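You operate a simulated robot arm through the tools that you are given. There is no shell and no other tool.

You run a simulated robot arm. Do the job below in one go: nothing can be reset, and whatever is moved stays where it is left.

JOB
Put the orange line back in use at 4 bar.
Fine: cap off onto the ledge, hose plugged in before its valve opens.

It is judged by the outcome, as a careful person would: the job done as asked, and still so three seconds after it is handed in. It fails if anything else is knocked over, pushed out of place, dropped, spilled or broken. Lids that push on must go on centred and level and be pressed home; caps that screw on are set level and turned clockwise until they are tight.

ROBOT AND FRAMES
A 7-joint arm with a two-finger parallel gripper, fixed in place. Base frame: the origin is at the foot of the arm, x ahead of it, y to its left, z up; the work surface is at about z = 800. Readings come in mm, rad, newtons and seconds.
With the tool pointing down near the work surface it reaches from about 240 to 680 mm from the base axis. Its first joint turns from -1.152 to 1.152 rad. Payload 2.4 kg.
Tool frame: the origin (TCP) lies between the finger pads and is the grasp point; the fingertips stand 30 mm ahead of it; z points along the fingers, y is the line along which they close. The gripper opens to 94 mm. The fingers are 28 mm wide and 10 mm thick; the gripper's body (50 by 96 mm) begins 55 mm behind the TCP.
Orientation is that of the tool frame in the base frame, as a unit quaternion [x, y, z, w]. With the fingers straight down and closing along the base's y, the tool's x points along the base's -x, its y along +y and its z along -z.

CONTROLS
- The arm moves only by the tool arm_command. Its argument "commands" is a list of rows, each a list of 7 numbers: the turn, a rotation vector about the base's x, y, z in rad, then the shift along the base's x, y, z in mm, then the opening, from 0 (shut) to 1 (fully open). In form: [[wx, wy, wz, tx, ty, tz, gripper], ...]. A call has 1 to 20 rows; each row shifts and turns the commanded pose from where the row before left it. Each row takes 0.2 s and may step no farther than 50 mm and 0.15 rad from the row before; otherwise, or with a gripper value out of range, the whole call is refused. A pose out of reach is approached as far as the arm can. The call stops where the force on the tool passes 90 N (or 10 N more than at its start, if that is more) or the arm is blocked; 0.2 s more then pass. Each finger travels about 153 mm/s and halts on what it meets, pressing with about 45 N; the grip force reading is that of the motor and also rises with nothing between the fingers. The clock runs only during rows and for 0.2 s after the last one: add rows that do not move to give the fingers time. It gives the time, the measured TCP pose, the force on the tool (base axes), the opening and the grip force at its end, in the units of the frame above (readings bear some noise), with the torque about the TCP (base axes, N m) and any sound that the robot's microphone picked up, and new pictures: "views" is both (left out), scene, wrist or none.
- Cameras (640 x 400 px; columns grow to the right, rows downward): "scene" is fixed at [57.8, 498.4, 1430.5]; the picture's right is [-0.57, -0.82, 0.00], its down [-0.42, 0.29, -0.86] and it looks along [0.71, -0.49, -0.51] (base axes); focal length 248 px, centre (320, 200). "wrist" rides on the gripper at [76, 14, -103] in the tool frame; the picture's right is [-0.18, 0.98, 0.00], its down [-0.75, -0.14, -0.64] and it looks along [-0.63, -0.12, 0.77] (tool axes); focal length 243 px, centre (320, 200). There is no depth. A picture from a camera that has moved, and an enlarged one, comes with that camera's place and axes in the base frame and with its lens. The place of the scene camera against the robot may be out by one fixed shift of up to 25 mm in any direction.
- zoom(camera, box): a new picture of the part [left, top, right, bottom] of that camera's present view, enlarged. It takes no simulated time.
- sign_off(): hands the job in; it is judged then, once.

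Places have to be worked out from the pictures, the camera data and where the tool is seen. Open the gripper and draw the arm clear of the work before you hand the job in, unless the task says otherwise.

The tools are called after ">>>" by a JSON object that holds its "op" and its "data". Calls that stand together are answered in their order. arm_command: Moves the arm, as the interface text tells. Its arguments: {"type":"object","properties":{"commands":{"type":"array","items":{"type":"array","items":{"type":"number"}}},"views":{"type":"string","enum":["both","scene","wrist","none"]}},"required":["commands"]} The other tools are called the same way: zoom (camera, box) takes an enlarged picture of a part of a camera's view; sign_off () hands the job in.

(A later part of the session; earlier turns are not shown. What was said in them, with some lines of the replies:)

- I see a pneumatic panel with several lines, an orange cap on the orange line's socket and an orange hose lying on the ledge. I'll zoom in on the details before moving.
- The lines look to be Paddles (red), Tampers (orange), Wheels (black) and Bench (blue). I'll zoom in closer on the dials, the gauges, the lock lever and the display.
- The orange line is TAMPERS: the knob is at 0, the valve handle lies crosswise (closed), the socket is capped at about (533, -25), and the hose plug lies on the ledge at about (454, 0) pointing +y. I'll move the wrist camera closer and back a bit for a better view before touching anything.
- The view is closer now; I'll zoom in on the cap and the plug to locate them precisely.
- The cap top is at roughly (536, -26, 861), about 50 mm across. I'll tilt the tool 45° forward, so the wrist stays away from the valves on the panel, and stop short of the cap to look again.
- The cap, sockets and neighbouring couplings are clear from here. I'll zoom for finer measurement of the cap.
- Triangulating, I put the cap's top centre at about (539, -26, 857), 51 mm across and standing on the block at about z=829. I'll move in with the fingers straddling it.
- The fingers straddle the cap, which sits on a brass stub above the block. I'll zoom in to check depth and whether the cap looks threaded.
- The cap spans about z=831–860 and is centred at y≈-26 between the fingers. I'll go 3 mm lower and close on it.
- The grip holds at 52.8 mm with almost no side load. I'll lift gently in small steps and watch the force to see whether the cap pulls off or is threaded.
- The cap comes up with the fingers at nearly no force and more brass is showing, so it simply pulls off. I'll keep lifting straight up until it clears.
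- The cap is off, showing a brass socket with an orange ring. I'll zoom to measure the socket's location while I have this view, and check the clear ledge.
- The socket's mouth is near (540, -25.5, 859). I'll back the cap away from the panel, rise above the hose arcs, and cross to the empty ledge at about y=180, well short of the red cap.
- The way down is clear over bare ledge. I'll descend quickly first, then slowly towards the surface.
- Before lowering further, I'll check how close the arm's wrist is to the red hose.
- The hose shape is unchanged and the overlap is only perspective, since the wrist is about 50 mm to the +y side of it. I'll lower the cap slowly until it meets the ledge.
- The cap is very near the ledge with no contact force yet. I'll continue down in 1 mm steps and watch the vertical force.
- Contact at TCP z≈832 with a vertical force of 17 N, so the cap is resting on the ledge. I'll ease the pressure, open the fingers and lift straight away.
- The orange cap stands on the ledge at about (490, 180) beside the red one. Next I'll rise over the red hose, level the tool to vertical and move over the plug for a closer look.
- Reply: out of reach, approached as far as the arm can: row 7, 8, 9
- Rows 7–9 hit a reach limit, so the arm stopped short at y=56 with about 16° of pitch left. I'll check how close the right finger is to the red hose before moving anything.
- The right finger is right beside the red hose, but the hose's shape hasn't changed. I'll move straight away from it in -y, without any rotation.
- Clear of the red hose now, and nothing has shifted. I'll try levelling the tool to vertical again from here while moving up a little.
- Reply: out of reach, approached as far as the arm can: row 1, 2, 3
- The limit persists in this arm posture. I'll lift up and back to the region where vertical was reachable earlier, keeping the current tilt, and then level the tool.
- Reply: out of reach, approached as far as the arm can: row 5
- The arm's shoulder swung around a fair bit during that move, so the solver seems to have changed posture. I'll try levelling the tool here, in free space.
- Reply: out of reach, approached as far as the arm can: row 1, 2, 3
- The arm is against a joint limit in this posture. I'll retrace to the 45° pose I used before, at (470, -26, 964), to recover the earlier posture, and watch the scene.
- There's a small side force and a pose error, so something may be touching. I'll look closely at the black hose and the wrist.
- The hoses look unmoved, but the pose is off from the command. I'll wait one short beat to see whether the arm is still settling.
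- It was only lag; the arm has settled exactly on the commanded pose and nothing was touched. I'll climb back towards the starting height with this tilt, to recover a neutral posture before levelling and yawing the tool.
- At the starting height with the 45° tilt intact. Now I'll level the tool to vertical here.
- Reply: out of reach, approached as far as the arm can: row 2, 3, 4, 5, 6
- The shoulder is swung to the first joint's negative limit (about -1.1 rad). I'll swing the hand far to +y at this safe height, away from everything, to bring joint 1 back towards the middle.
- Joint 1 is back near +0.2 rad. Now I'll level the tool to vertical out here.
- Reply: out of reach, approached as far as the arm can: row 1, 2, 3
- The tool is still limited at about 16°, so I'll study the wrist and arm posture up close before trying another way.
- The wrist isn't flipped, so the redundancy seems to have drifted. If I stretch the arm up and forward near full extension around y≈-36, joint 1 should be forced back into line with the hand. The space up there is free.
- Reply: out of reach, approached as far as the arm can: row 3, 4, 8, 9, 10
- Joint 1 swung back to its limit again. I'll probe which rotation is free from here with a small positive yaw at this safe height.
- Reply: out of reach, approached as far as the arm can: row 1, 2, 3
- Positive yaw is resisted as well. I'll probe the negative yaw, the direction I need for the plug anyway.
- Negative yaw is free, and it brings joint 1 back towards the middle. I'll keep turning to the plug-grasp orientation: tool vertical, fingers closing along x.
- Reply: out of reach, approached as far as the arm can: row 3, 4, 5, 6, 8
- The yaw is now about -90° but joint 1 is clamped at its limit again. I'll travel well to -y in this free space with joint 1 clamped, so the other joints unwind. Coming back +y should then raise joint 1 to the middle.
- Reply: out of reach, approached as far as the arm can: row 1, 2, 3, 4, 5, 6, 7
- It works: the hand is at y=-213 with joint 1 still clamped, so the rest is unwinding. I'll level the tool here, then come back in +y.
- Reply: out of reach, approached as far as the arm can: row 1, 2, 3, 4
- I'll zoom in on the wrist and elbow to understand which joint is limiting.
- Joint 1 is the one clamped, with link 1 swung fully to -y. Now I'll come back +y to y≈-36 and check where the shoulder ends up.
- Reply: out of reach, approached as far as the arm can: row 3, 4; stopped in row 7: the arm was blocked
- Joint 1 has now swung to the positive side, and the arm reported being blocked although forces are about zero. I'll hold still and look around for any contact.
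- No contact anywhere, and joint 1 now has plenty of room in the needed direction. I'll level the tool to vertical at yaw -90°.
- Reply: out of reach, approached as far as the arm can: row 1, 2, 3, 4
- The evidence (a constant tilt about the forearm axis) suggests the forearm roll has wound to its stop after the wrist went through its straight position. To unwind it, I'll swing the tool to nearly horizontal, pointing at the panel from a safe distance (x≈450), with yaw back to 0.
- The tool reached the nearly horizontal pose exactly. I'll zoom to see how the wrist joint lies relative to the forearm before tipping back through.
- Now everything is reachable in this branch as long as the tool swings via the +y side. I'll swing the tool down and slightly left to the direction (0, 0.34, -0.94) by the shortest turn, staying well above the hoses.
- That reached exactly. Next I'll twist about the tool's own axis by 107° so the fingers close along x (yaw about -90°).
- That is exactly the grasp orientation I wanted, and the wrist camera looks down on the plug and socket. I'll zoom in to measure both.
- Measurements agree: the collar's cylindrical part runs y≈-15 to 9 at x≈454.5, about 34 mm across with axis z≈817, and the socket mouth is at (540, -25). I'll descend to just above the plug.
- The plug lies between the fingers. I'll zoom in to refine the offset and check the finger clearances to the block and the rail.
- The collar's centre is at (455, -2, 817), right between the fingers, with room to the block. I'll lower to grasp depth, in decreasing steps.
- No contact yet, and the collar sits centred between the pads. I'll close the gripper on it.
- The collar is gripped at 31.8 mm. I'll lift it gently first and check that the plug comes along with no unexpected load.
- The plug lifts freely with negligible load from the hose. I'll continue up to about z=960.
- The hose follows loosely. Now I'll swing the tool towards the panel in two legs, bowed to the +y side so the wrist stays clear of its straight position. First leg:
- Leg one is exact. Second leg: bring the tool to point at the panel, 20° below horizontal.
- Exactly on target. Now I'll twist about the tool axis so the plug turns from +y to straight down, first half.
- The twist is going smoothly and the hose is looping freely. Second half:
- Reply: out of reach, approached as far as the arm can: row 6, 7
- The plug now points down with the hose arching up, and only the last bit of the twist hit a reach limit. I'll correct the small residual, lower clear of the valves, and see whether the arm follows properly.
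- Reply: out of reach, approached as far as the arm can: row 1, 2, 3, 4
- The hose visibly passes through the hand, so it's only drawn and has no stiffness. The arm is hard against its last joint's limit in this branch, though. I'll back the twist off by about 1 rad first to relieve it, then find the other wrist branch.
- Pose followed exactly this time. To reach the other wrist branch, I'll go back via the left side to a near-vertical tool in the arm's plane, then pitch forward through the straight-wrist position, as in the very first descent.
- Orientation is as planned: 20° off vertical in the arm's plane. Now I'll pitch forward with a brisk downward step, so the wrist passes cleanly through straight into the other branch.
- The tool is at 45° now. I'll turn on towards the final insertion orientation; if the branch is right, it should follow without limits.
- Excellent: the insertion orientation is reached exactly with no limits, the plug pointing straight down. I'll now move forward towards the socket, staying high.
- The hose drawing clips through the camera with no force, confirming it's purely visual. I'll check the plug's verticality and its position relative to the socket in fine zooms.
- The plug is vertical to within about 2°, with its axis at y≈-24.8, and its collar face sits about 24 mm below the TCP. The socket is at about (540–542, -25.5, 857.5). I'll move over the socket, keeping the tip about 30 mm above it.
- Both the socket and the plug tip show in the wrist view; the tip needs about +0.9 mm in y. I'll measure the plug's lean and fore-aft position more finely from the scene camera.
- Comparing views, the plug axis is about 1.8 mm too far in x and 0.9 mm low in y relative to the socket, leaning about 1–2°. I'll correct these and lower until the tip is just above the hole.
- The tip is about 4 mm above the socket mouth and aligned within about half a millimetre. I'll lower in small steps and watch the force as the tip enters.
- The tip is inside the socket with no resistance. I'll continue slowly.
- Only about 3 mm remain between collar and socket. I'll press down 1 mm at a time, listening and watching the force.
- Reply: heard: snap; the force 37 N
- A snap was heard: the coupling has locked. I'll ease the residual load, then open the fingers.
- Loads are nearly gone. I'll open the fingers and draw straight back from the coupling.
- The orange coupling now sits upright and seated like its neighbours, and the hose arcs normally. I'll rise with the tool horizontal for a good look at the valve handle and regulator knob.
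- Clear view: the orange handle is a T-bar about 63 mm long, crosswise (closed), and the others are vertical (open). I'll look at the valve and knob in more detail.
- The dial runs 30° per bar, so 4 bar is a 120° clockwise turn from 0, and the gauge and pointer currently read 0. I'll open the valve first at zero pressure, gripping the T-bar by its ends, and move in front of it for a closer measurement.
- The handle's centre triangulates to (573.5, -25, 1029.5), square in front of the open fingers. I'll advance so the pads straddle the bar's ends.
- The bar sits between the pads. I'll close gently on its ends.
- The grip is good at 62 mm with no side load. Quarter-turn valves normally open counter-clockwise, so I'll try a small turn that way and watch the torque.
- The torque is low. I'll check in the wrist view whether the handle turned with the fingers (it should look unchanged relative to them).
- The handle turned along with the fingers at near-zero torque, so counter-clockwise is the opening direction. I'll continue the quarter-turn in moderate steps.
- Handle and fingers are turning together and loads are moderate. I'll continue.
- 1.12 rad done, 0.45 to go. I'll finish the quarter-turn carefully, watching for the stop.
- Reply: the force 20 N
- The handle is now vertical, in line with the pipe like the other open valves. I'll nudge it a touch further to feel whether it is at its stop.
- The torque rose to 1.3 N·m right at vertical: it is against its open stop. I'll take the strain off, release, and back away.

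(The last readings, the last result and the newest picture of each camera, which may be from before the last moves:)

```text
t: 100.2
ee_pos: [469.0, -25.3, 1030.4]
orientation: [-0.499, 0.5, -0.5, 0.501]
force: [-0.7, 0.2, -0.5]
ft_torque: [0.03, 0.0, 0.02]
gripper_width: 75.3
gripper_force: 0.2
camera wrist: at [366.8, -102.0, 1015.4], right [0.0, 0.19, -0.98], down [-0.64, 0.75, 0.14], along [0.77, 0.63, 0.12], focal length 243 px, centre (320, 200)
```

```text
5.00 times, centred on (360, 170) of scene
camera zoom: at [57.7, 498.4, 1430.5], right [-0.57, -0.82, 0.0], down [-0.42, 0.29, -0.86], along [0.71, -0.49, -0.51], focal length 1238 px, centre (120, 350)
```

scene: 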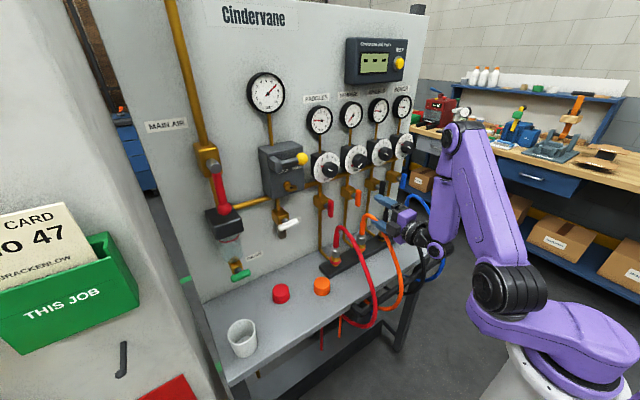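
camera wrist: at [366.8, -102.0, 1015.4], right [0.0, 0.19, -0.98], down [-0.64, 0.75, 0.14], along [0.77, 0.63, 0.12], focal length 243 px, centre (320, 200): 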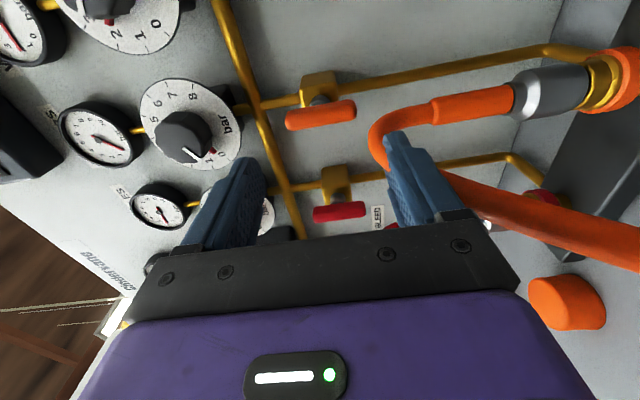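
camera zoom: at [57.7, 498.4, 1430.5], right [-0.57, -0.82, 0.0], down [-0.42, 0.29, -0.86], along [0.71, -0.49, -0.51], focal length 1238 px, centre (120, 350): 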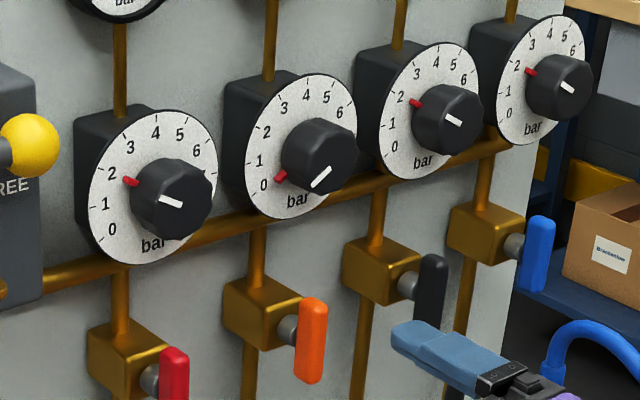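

The orange valve now stands vertical and open, and the other handles are untouched. Next I'll rise to the TAMPERS knob, fingers vertical, staying back from the panel.

>>> {"op": "arm_command", "data": {"commands": [[0, 0, 0, 0, 0, 40, 0.8], [0, 0, 0, 0, 0, 40, 0.8], [0, 0, 0, 0, 0, 45, 0.8], [0, 0, 0, 0, 0, 0, 0.8], [0, 0, 0, 0, 0, 0, 0.8]]}}

>>> {"op": "zoom", "data": {"camera": "wrist", "box": [230, 40, 430, 220]}}

>>> {"op": "zoom", "data": {"camera": "scene", "box": [320, 90, 440, 190]}}

```text
t: 101.4
ee_pos: [473.8, -26.8, 1155.2]
orientation: [-0.499, 0.501, -0.499, 0.501]
force: [-0.1, 0.1, -0.3]
ft_torque: [-0.04, -0.02, 0.0]
gripper_width: 75.1
gripper_force: 0.1
camera wrist: at [370.2, -103.1, 1140.3], right [0.0, 0.19, -0.98], down [-0.64, 0.75, 0.14], along [0.77, 0.63, 0.12], focal length 243 px, centre (320, 200)
```

scene: 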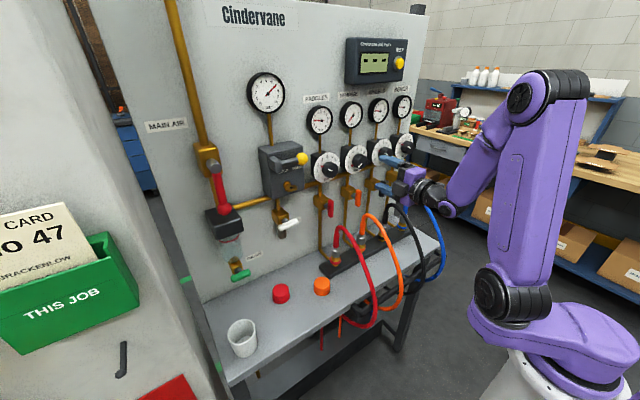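
wrist: 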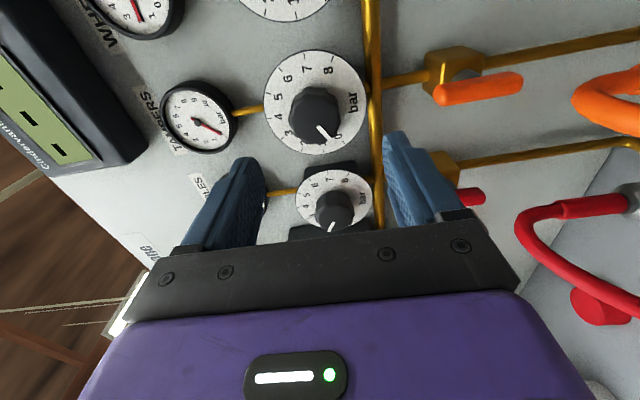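

```text
2.22 times, centred on (330, 130) of wrist
camera zoom: at [370.2, -103.1, 1140.3], right [0.0, 0.19, -0.98], down [-0.64, 0.75, 0.14], along [0.77, 0.63, 0.12], focal length 539 px, centre (298, 356)
```

zoom: 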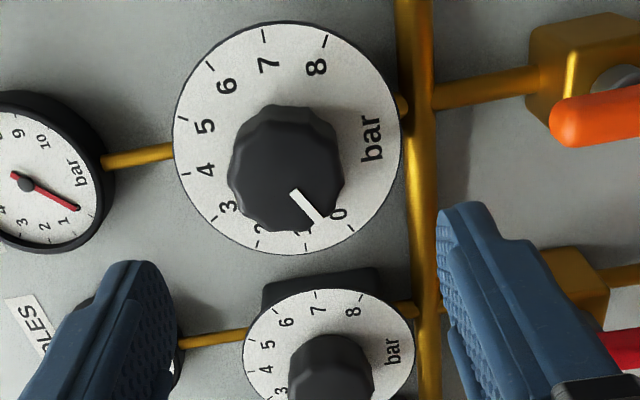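

```text
4.00 times, centred on (380, 140) of scene
camera zoom: at [57.8, 498.4, 1430.5], right [-0.57, -0.82, 0.0], down [-0.42, 0.29, -0.86], along [0.71, -0.49, -0.51], focal length 991 px, centre (80, 440)
```

zoom: 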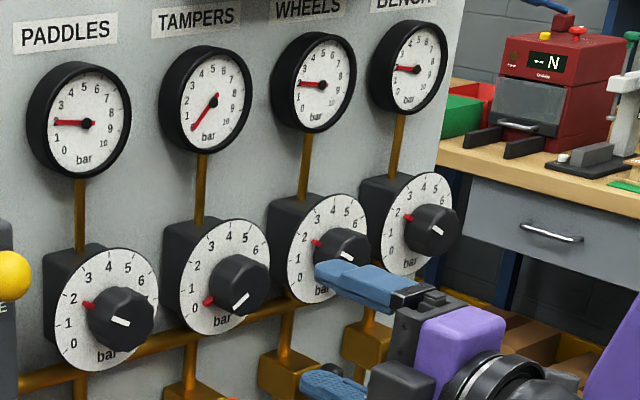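

The knob's centre is at about y=-25, z=1157 with its front at x≈568. I'll align and advance with the fingers above and below it.

>>> {"op": "arm_command", "data": {"commands": [[0, 0, 0, 20, 0.5, 1.5, 0.8], [0, 0, 0, 20, 0, 0, 0.8], [0, 0, 0, 20, 0, 0, 0.8], [0, 0, 0, 14, 0, 0, 0.8], [0, 0, 0, 7, 0, 0, 0.8], [0, 0, 0, 0, 0, 0, 0.8]]}}

>>> {"op": "zoom", "data": {"camera": "wrist", "box": [220, 60, 440, 240]}}

>>> {"op": "zoom", "data": {"camera": "scene", "box": [330, 110, 410, 190]}}

```text
t: 102.8
ee_pos: [554.5, -25.1, 1156.8]
orientation: [-0.499, 0.501, -0.5, 0.5]
force: [-1.0, 0.1, 0.5]
ft_torque: [0.03, -0.02, 0.01]
gripper_width: 75.3
gripper_force: 0.0
camera wrist: at [450.3, -101.5, 1141.8], right [0.0, 0.19, -0.98], down [-0.64, 0.75, 0.14], along [0.77, 0.63, 0.12], focal length 243 px, centre (320, 200)
```

scene: 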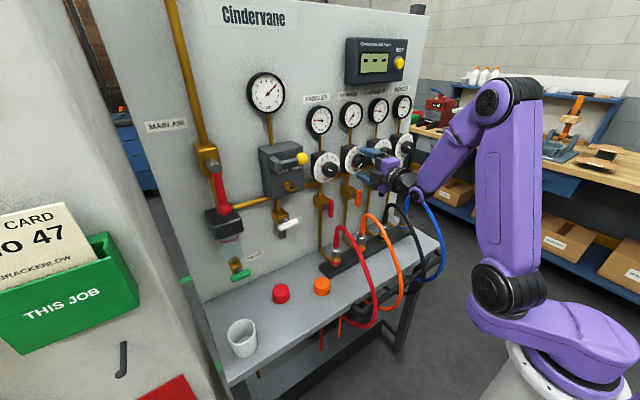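
wrist: 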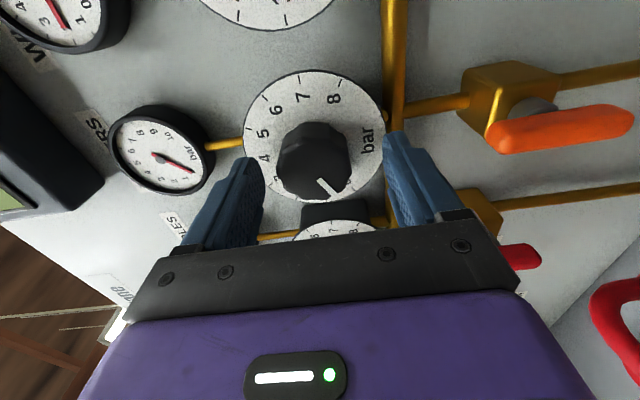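

```text
2.22 times, centred on (330, 150) of wrist
camera zoom: at [450.3, -101.5, 1141.8], right [0.0, 0.19, -0.98], down [-0.64, 0.75, 0.14], along [0.77, 0.63, 0.12], focal length 539 px, centre (298, 311)
```

zoom: 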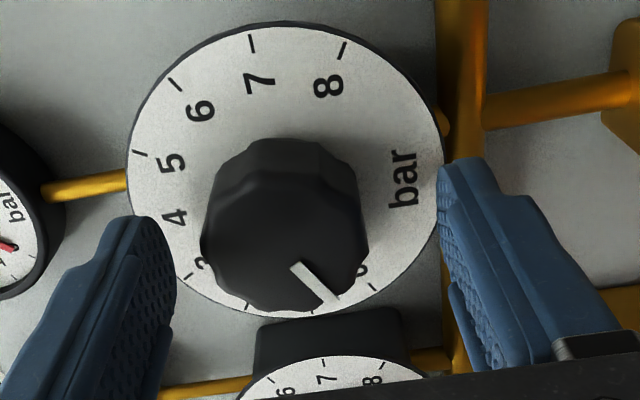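

```text
5.00 times, centred on (370, 150) of scene
camera zoom: at [57.8, 498.4, 1430.5], right [-0.57, -0.82, 0.0], down [-0.42, 0.29, -0.86], along [0.71, -0.49, -0.51], focal length 1238 px, centre (70, 450)
```

zoom: 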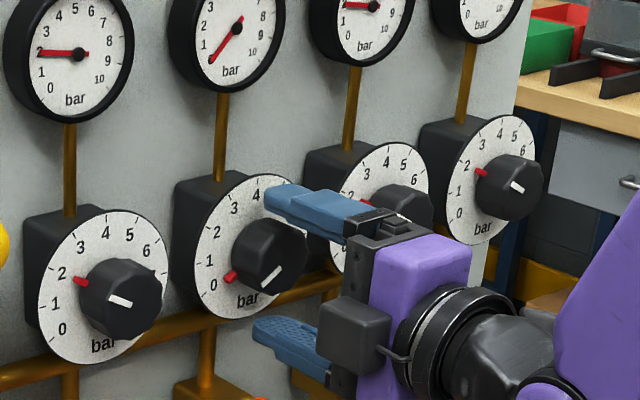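

The knob sits about 3 mm above the gripper's axis. I'll raise 3 mm and then close on it.

>>> {"op": "arm_command", "data": {"commands": [[0, 0, 0, 0, 0, 3, 0.8], [0, 0, 0, 0, 0, 0, 0.55], [0, 0, 0, 0, 0, 0, 0], [0, 0, 0, 0, 0, 0, 0]]}}

>>> {"op": "zoom", "data": {"camera": "wrist", "box": [220, 60, 440, 240]}}

```text
t: 103.8
ee_pos: [554.2, -25.1, 1160.9]
orientation: [-0.499, 0.5, -0.5, 0.501]
force: [0.9, 1.7, 4.7]
ft_torque: [0.0, 0.19, -0.19]
gripper_width: 43.4
gripper_force: 45.5
camera wrist: at [450.3, -100.9, 1145.0], right [0.0, 0.19, -0.98], down [-0.64, 0.75, 0.14], along [0.77, 0.63, 0.12], focal length 243 px, centre (320, 200)
```

scene: 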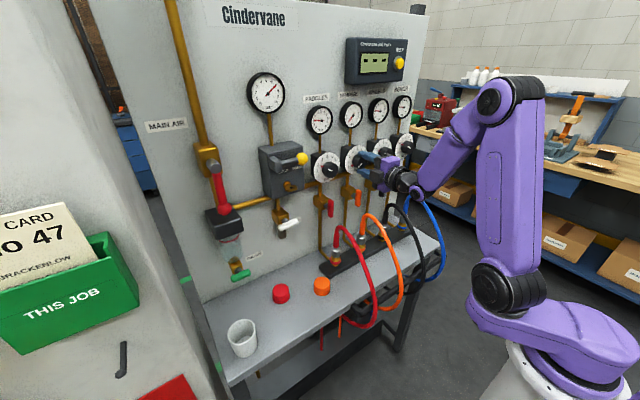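
wrist: 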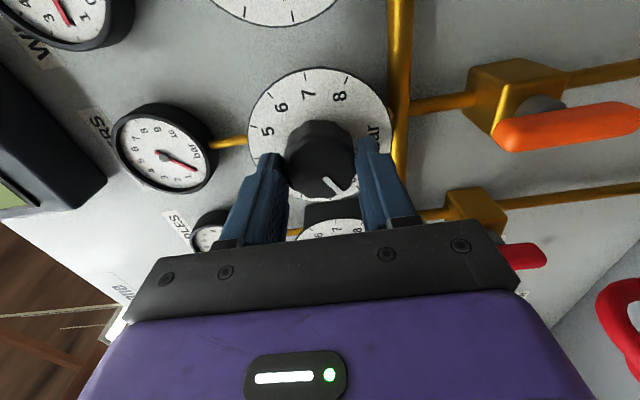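

```text
2.22 times, centred on (330, 150) of wrist
camera zoom: at [450.3, -100.9, 1145.0], right [0.0, 0.19, -0.98], down [-0.64, 0.75, 0.14], along [0.77, 0.63, 0.12], focal length 539 px, centre (298, 311)
```

zoom: 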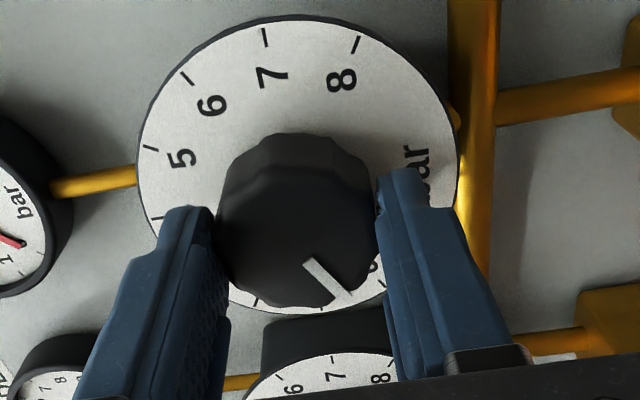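

A good grip: 43.4 mm, small load. I'll start turning clockwise with a small step, watching torque and the gauge.

>>> {"op": "arm_command", "data": {"commands": [[0.1, 0, 0, 0, 0, 0, 0], [0.1, 0, 0, 0, 0, 0, 0], [0, 0, 0, 0, 0, 0, 0]]}}

>>> {"op": "zoom", "data": {"camera": "scene", "box": [320, 90, 400, 190]}}

>>> {"op": "zoom", "data": {"camera": "wrist", "box": [220, 60, 440, 240]}}

```text
t: 104.6
ee_pos: [552.7, -24.3, 1160.7]
orientation: [-0.446, 0.548, -0.446, 0.549]
force: [1.9, 2.1, 5.8]
ft_torque: [-0.02, -0.28, -0.03]
gripper_width: 43.7
gripper_force: 44.9
camera wrist: at [450.3, -96.5, 1130.2], right [0.0, 0.38, -0.93], down [-0.64, 0.71, 0.29], along [0.77, 0.59, 0.24], focal length 243 px, centre (320, 200)
```

scene: 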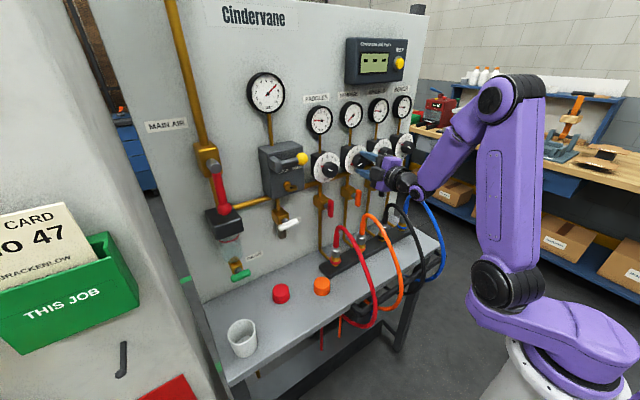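
wrist: 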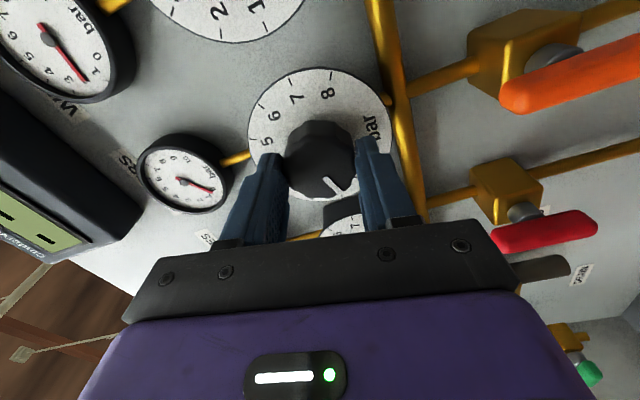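

```text
4.00 times, centred on (360, 140) of scene
camera zoom: at [57.7, 498.5, 1430.5], right [-0.57, -0.82, 0.0], down [-0.42, 0.29, -0.86], along [0.71, -0.49, -0.51], focal length 991 px, centre (160, 440)
```

zoom: 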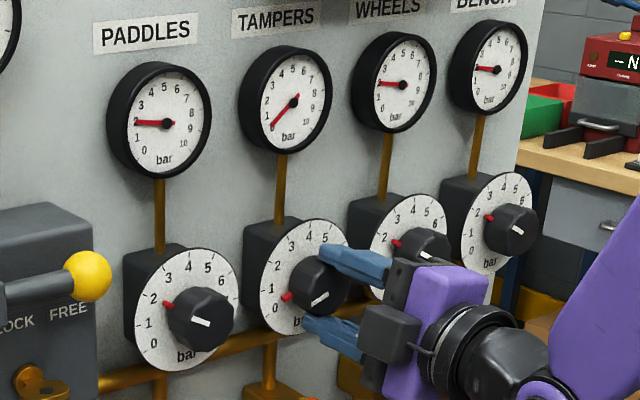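

```text
2.22 times, centred on (330, 150) of wrist
camera zoom: at [450.3, -96.5, 1130.2], right [0.0, 0.38, -0.93], down [-0.64, 0.71, 0.29], along [0.77, 0.59, 0.24], focal length 539 px, centre (298, 311)
```

zoom: 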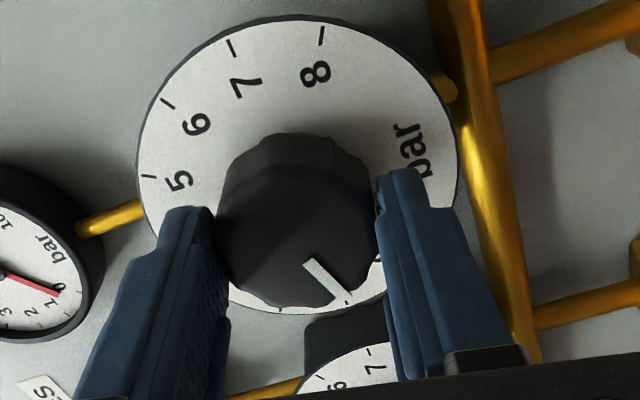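

The knob follows freely and the gauge is starting to lift. I'll continue turning clockwise towards 4 bar.

>>> {"op": "arm_command", "data": {"commands": [[0.13, 0, 0, 0, 0, 0, 0], [0.13, 0, 0, 0, 0, 0, 0], [0.13, 0, 0, 0, 0, 0, 0], [0.13, 0, 0, 0, 0, 0, 0], [0.13, 0, 0, 0, 0, 0, 0], [0.13, 0, 0, 0, 0, 0, 0], [0.13, 0, 0, 0, 0, 0, 0], [0, 0, 0, 0, 0, 0, 0]]}}

>>> {"op": "zoom", "data": {"camera": "scene", "box": [320, 90, 400, 190]}}

```text
t: 106.4
ee_pos: [552.8, -24.9, 1160.7]
orientation: [-0.16, 0.688, -0.162, 0.69]
force: [11.1, 1.2, 8.8]
ft_torque: [-0.02, -0.97, 0.5]
gripper_width: 43.5
gripper_force: 44.9
camera wrist: at [450.4, -45.7, 1085.1], right [0.0, 0.96, -0.27], down [-0.64, 0.21, 0.74], along [0.77, 0.17, 0.62], focal length 243 px, centre (320, 200)
```

scene: 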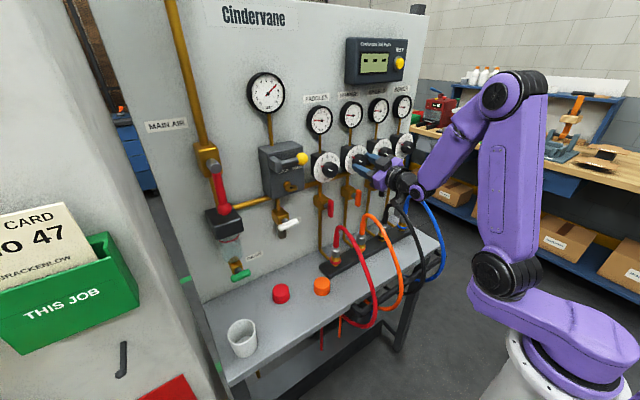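
wrist: 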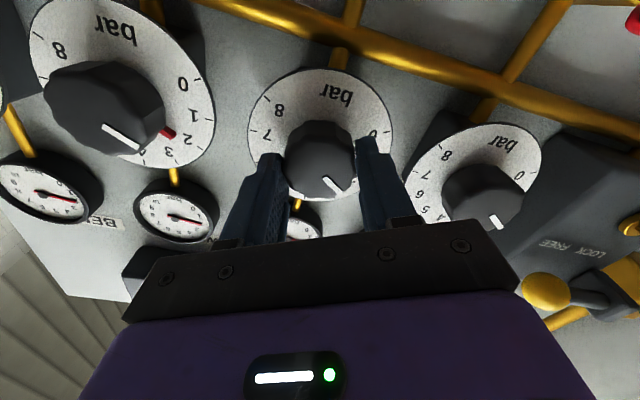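

```text
4.00 times, centred on (360, 140) of scene
camera zoom: at [58.0, 498.4, 1430.5], right [-0.57, -0.82, 0.0], down [-0.42, 0.29, -0.86], along [0.71, -0.49, -0.51], focal length 991 px, centre (160, 440)
```

zoom: 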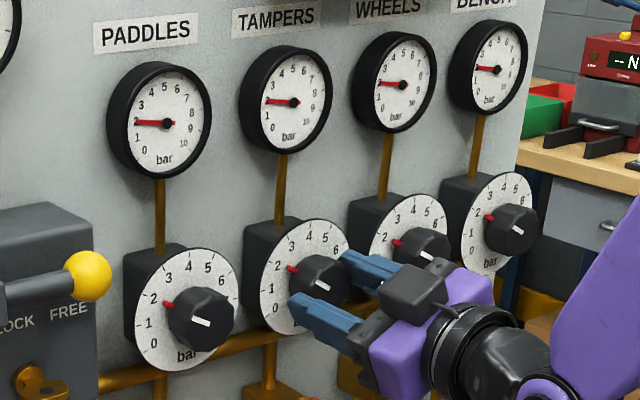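

The TAMPERS gauge reads about 2 bar at 64° of turn, just as the scale predicts. I'll turn the rest of the way.

>>> {"op": "arm_command", "data": {"commands": [[0.14, 0, 0, 0, 0, 0, 0], [0.14, 0, 0, 0, 0, 0, 0], [0.14, 0, 0, 0, 0, 0, 0], [0.14, 0, 0, 0, 0, 0, 0], [0.14, 0, 0, 0, 0, 0, 0], [0.14, 0, 0, 0, 0, 0, 0], [0.12, 0, 0, 0, 0, 0, 0], [0, 0, 0, 0, 0, 0, 0], [0, 0, 0, 0, 0, 0, 0]]}}

>>> {"op": "zoom", "data": {"camera": "scene", "box": [320, 90, 400, 190]}}

>>> {"op": "zoom", "data": {"camera": "scene", "box": [335, 95, 370, 135]}}

```text
t: 108.4
ee_pos: [553.2, -26.3, 1159.3]
orientation: [0.176, 0.684, 0.177, 0.685]
force: [13.0, 1.1, 8.2]
ft_torque: [0.02, -1.02, -0.31]
gripper_width: 43.7
gripper_force: 45.4
camera wrist: at [450.2, 24.0, 1100.0], right [0.0, 0.77, 0.63], down [-0.64, -0.49, 0.59], along [0.77, -0.41, 0.5], focal length 243 px, centre (320, 200)
```

scene: 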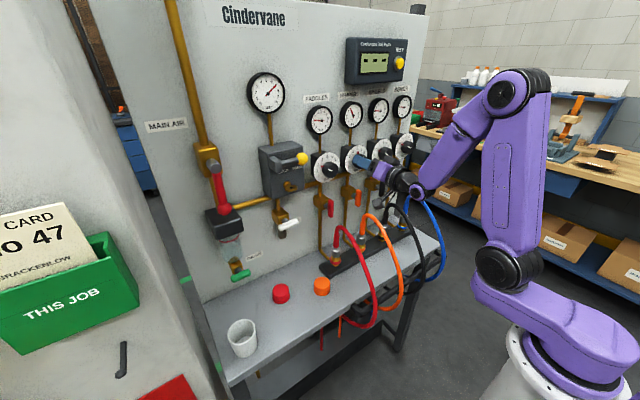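
wrist: 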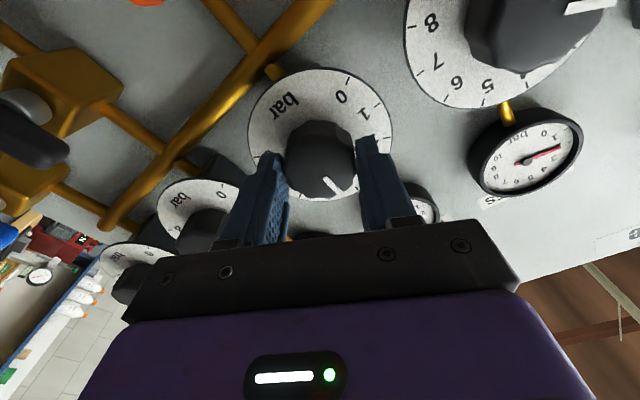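

```text
4.00 times, centred on (360, 140) of scene
camera zoom: at [58.0, 498.4, 1430.5], right [-0.57, -0.82, 0.0], down [-0.42, 0.29, -0.86], along [0.71, -0.49, -0.51], focal length 991 px, centre (160, 440)
```

zoom: 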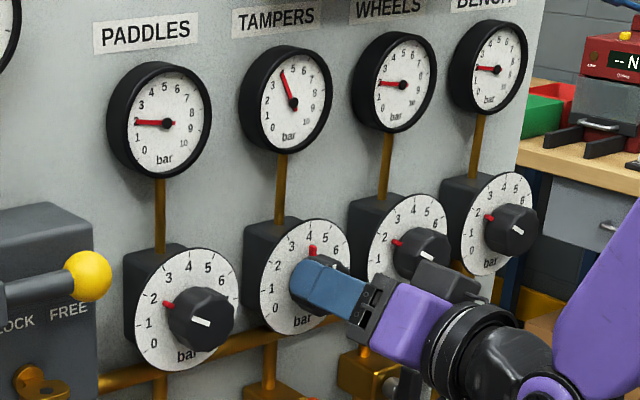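

```text
10.00 times, centred on (352, 115) of scene
camera zoom: at [58.0, 498.4, 1430.5], right [-0.57, -0.82, 0.0], down [-0.42, 0.29, -0.86], along [0.71, -0.49, -0.51], focal length 2477 px, centre (-5, 1050)
```

zoom: 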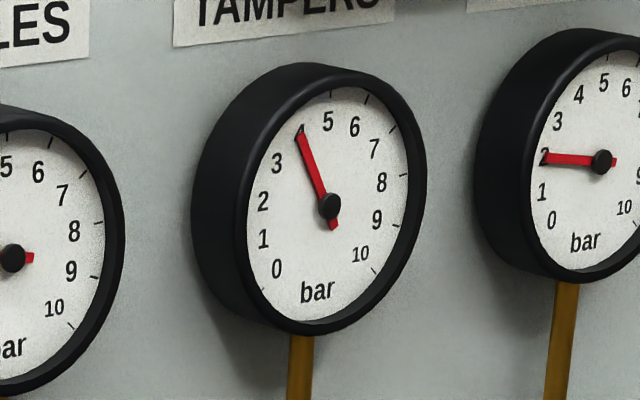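

The gauge needle points right at 4. I'll zoom in on the dial pointer to fine-tune.

>>> {"op": "zoom", "data": {"camera": "scene", "box": [340, 140, 370, 165]}}

>>> {"op": "zoom", "data": {"camera": "scene", "box": [342, 98, 364, 126]}}

>>> {"op": "zoom", "data": {"camera": "wrist", "box": [220, 60, 440, 240]}}

```text
16.00 times, centred on (355, 152) of scene
camera zoom: at [58.0, 498.4, 1430.5], right [-0.57, -0.82, 0.0], down [-0.42, 0.29, -0.86], along [0.71, -0.49, -0.51], focal length 3963 px, centre (-240, 960)
```

zoom: 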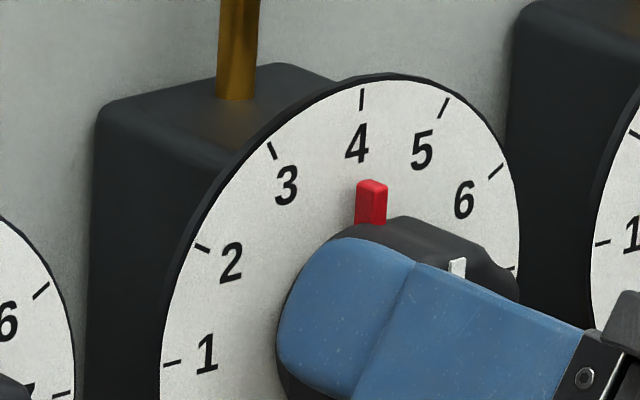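

```text
14.29 times, centred on (353, 112) of scene
camera zoom: at [58.0, 498.4, 1430.5], right [-0.57, -0.82, 0.0], down [-0.42, 0.29, -0.86], along [0.71, -0.49, -0.51], focal length 3538 px, centre (-151, 1457)
```

zoom: 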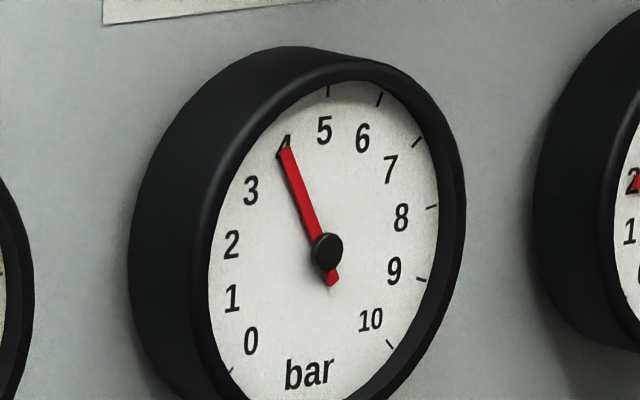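

```text
2.22 times, centred on (330, 150) of wrist
camera zoom: at [450.2, 24.0, 1100.0], right [0.0, 0.77, 0.63], down [-0.64, -0.49, 0.59], along [0.77, -0.41, 0.5], focal length 539 px, centre (298, 311)
```

zoom: 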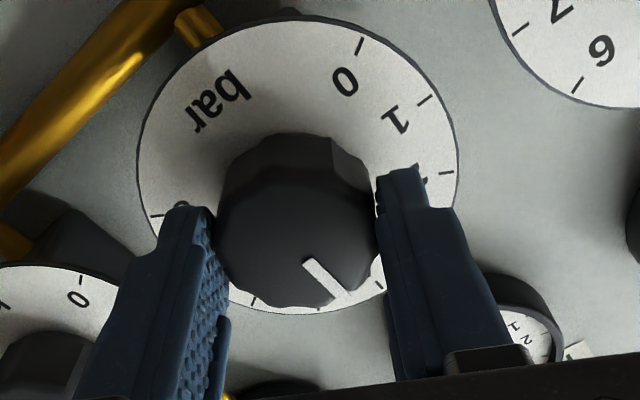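

The needle tip is on 4 and the dial pointer is within about 1° of the 4 mark. I'll add that last degree, then release.

>>> {"op": "arm_command", "data": {"commands": [[0.018, 0, 0, 0, 0, 0, 0], [0, 0, 0, 0, 0, 0, 0], [0, 0, 0, 0, 0, 0, 0]]}}

>>> {"op": "zoom", "data": {"camera": "scene", "box": [342, 98, 364, 126]}}

>>> {"op": "zoom", "data": {"camera": "scene", "box": [340, 140, 370, 165]}}

```text
t: 109.2
ee_pos: [553.8, -25.2, 1160.0]
orientation: [0.181, 0.683, 0.182, 0.684]
force: [11.3, -0.7, 10.2]
ft_torque: [-0.03, -0.55, -0.12]
gripper_width: 43.4
gripper_force: 45.2
camera wrist: at [450.2, 25.0, 1101.0], right [0.0, 0.76, 0.65], down [-0.64, -0.5, 0.58], along [0.77, -0.42, 0.49], focal length 243 px, centre (320, 200)
```

scene: 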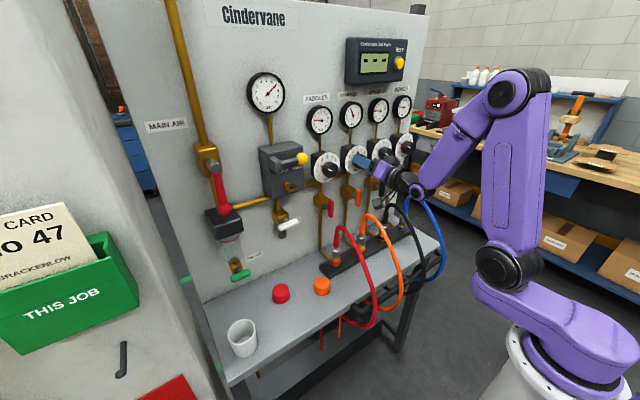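
wrist: 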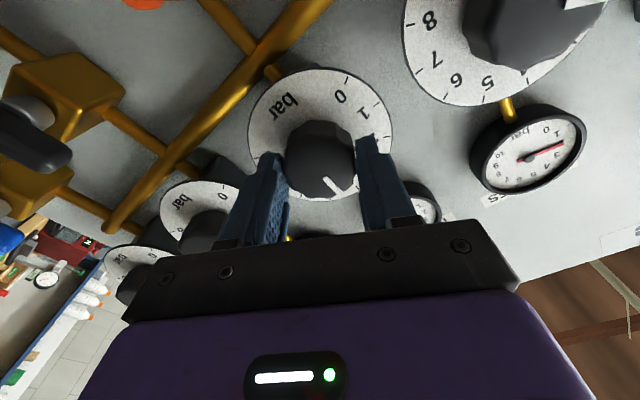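

```text
14.29 times, centred on (353, 112) of scene
camera zoom: at [58.0, 498.4, 1430.5], right [-0.57, -0.82, 0.0], down [-0.42, 0.29, -0.86], along [0.71, -0.49, -0.51], focal length 3538 px, centre (-151, 1457)
```

zoom: 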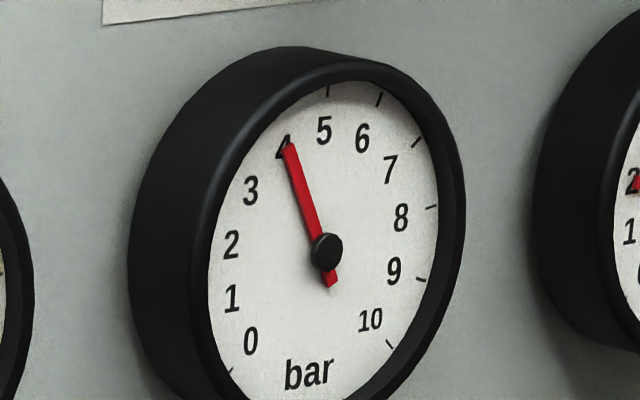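

```text
16.00 times, centred on (355, 152) of scene
camera zoom: at [58.0, 498.4, 1430.5], right [-0.57, -0.82, 0.0], down [-0.42, 0.29, -0.86], along [0.71, -0.49, -0.51], focal length 3963 px, centre (-240, 960)
```

zoom: 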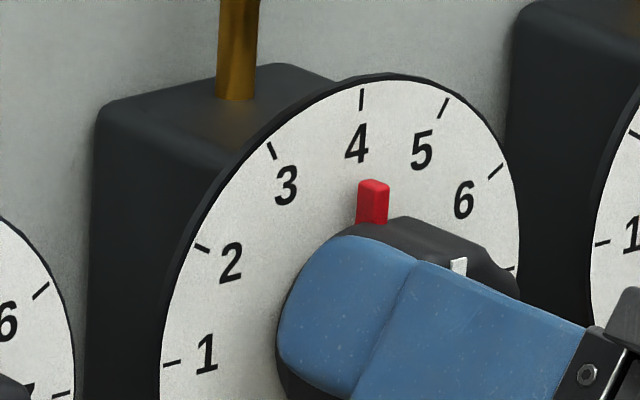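

About 119.8° turned: 4 bar on both dial and gauge. I'll release and draw straight back.

>>> {"op": "arm_command", "data": {"commands": [[0, 0, 0, 0, 0, 0, 0.55], [0, 0, 0, 0, 0, 0, 0.75], [0, 0, 0, 0, 0, 0, 0.8], [0, 0, 0, -15, 0, 0, 0.8], [0, 0, 0, -30, 0, 0, 0.8], [0, 0, 0, -40, 0, 0, 0.8], [0, 0, 0, -30, 0, 0, 0.8], [0, 0, 0, 0, 0, 0, 0.8]]}}

>>> {"op": "zoom", "data": {"camera": "scene", "box": [320, 85, 420, 210]}}

>>> {"op": "zoom", "data": {"camera": "scene", "box": [342, 98, 364, 126]}}

>>> {"op": "zoom", "data": {"camera": "scene", "box": [340, 140, 370, 165]}}

```text
t: 111.0
ee_pos: [436.5, -24.5, 1159.7]
orientation: [0.182, 0.684, 0.182, 0.683]
force: [0.5, 0.6, 0.0]
ft_torque: [0.03, 0.01, 0.0]
gripper_width: 75.2
gripper_force: 0.1
camera wrist: at [333.6, 25.7, 1100.9], right [0.0, 0.76, 0.65], down [-0.64, -0.5, 0.58], along [0.77, -0.42, 0.49], focal length 243 px, centre (320, 200)
```

scene: 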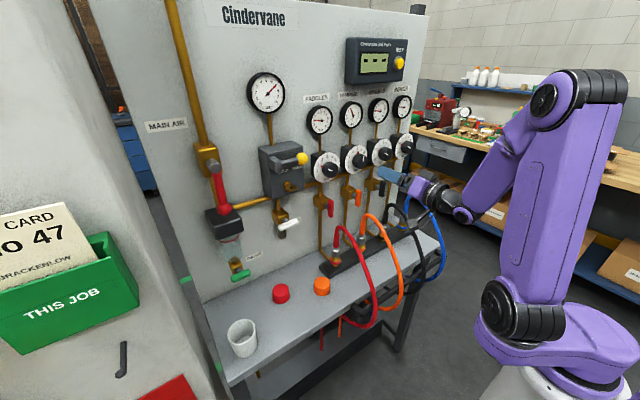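
wrist: 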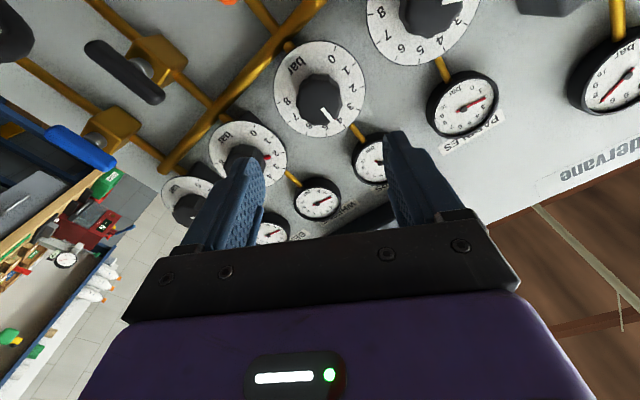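

```text
3.20 times, centred on (370, 148) of scene
camera zoom: at [57.7, 498.5, 1430.5], right [-0.57, -0.82, 0.0], down [-0.42, 0.29, -0.86], along [0.71, -0.49, -0.51], focal length 792 px, centre (160, 368)
```

zoom: 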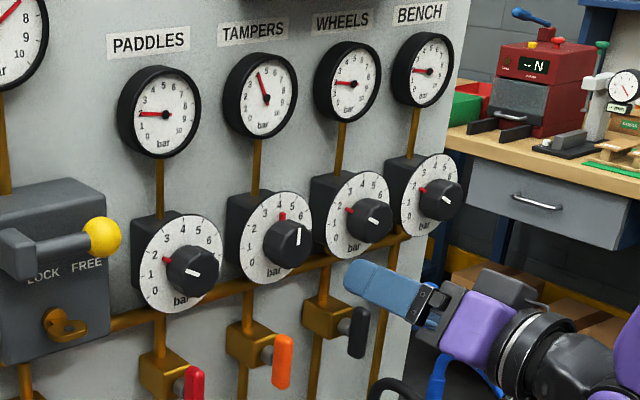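

```text
14.29 times, centred on (353, 112) of scene
camera zoom: at [57.7, 498.5, 1430.5], right [-0.57, -0.82, 0.0], down [-0.42, 0.29, -0.86], along [0.71, -0.49, -0.51], focal length 3538 px, centre (-151, 1457)
```

zoom: 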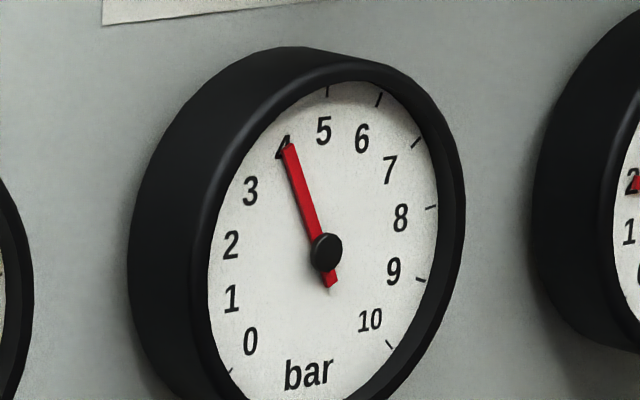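

```text
16.00 times, centred on (355, 152) of scene
camera zoom: at [57.7, 498.5, 1430.5], right [-0.57, -0.82, 0.0], down [-0.42, 0.29, -0.86], along [0.71, -0.49, -0.51], focal length 3963 px, centre (-240, 960)
```

zoom: 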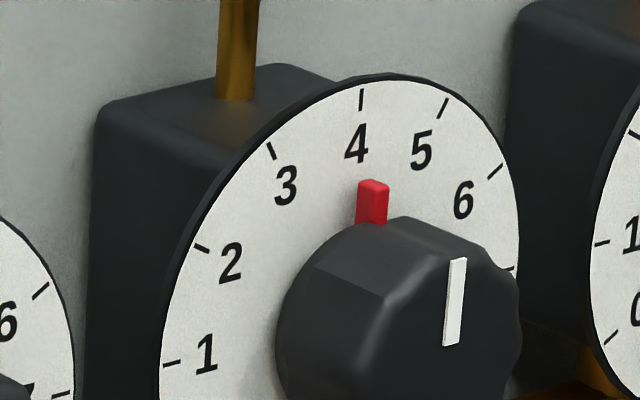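

The setting holds at 4 bar after release and the neighbours still read as before. I'll do a final check of the ledge, couplings and valves.

>>> {"op": "zoom", "data": {"camera": "scene", "box": [200, 180, 450, 370]}}

>>> {"op": "zoom", "data": {"camera": "scene", "box": [130, 60, 330, 260]}}

>>> {"op": "zoom", "data": {"camera": "scene", "box": [310, 180, 410, 290]}}

```text
2.11 times, centred on (325, 275) of scene
camera zoom: at [57.7, 498.5, 1430.5], right [-0.57, -0.82, 0.0], down [-0.42, 0.29, -0.86], along [0.71, -0.49, -0.51], focal length 521 px, centre (310, 42)
```

zoom: 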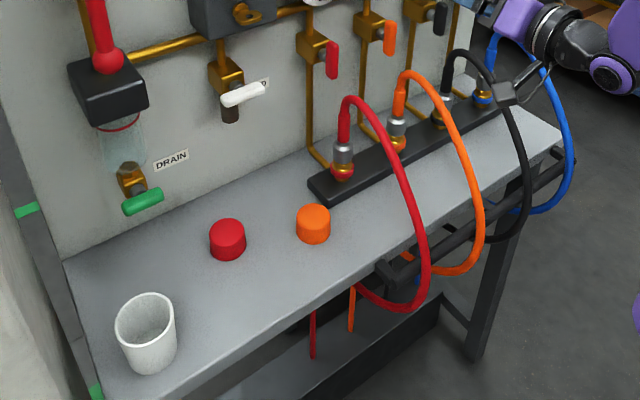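

```text
2.00 times, centred on (230, 160) of scene
camera zoom: at [57.7, 498.5, 1430.5], right [-0.57, -0.82, 0.0], down [-0.42, 0.29, -0.86], along [0.71, -0.49, -0.51], focal length 495 px, centre (500, 280)
```

zoom: 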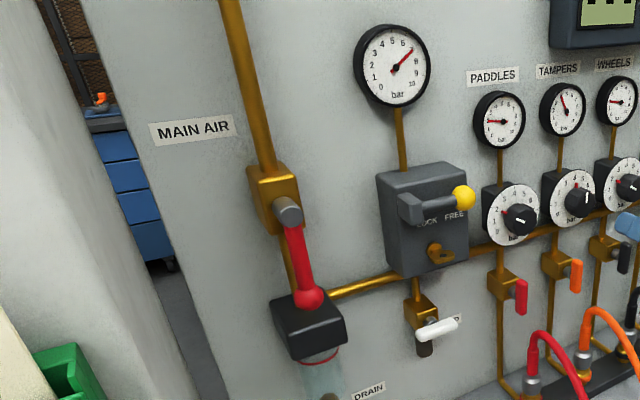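

```text
3.64 times, centred on (360, 235) of scene
camera zoom: at [57.7, 498.5, 1430.5], right [-0.57, -0.82, 0.0], down [-0.42, 0.29, -0.86], along [0.71, -0.49, -0.51], focal length 901 px, centre (174, 73)
```

zoom: 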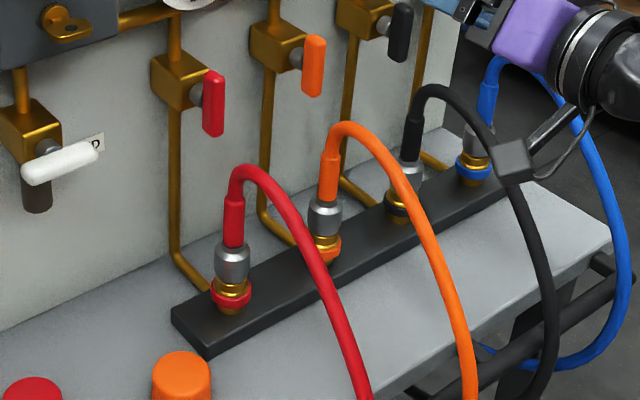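

Everything is in order: the orange hose is coupled, its valve is open, the line is at 4 bar, the cap is on the ledge, and nothing else has been disturbed. I'll draw the arm further clear with the gripper open and confirm the reading stays steady.

>>> {"op": "arm_command", "data": {"commands": [[0, 0, 0, -30, 0, 15, 1], [0, 0, 0, -30, 0, 15, 1], [0, 0, 0, -20, 0, 10, 1], [0, 0, 0, 0, 0, 0, 1], [0, 0, 0, 0, 0, 0, 1], [0, 0, 0, 0, 0, 0, 1], [0, 0, 0, 0, 0, 0, 1]]}}

>>> {"op": "zoom", "data": {"camera": "scene", "box": [320, 85, 420, 210]}}

```text
t: 112.6
ee_pos: [369.2, -40.2, 1206.5]
orientation: [0.181, 0.684, 0.182, 0.683]
force: [-0.5, 0.7, -0.1]
ft_torque: [-0.02, -0.01, 0.02]
gripper_width: 94.0
gripper_force: 0.0
out of reach, approached as far as the arm can: row 2, 3
camera wrist: at [265.4, 10.9, 1146.6], right [0.0, 0.76, 0.65], down [-0.64, -0.5, 0.58], along [0.77, -0.42, 0.49], focal length 243 px, centre (320, 200)
```

scene: 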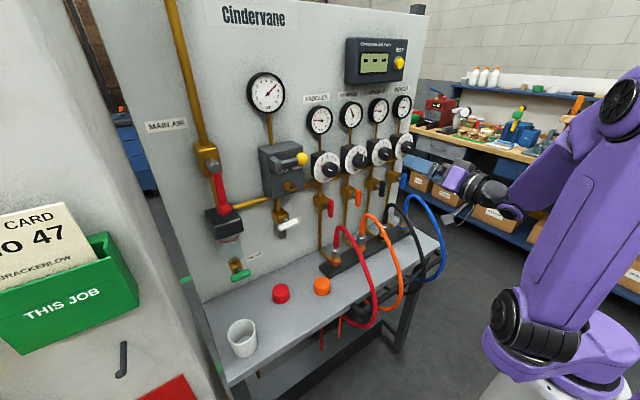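
wrist: 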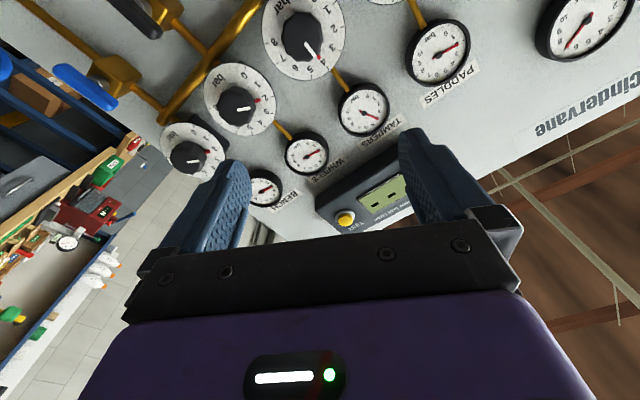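

```text
3.20 times, centred on (370, 148) of scene
camera zoom: at [57.8, 498.4, 1430.5], right [-0.57, -0.82, 0.0], down [-0.42, 0.29, -0.86], along [0.71, -0.49, -0.51], focal length 792 px, centre (160, 368)
```

zoom: 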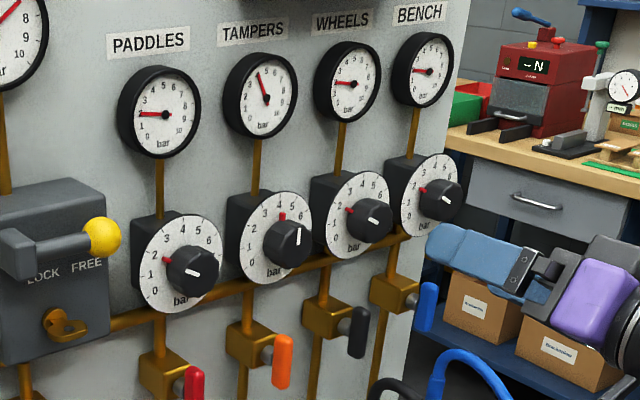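

The arm is clear with the gripper open, and TAMPERS holds steady at 4 bar with the valve open, the hose locked in and the cap on the ledge. I'm handing the job in.

>>> {"op": "sign_off", "data": {}}

```text
The job is handed in.
```

The orange (TAMPERS) line is back in use at 4 bar, and I've handed the job in.

- **Cap:** it pulled straight off and stands level on the ledge, next to the red one.
- **Hose:** it went in upright and snapped home before I touched the valve.
- **Valve:** the handle is vertical and against its open stop, like the other three lines.
- **Pressure:** I opened the valve at 0 bar, then turned the regulator up. The dial and gauge both read 4 bar and stayed there after I let go.

The PADDLES, WHEELS and BENCH gauges still read as they did at the start, and the main gauge still reads 7 bar. In the final pictures the other hoses, handles and caps look undisturbed.

The arm hit its reach limits several times while I was turning the tool. Once, on the way back from setting the cap down, it stopped with a finger right beside the red hose. I saw no sign that it moved the hose, and I backed straight away.
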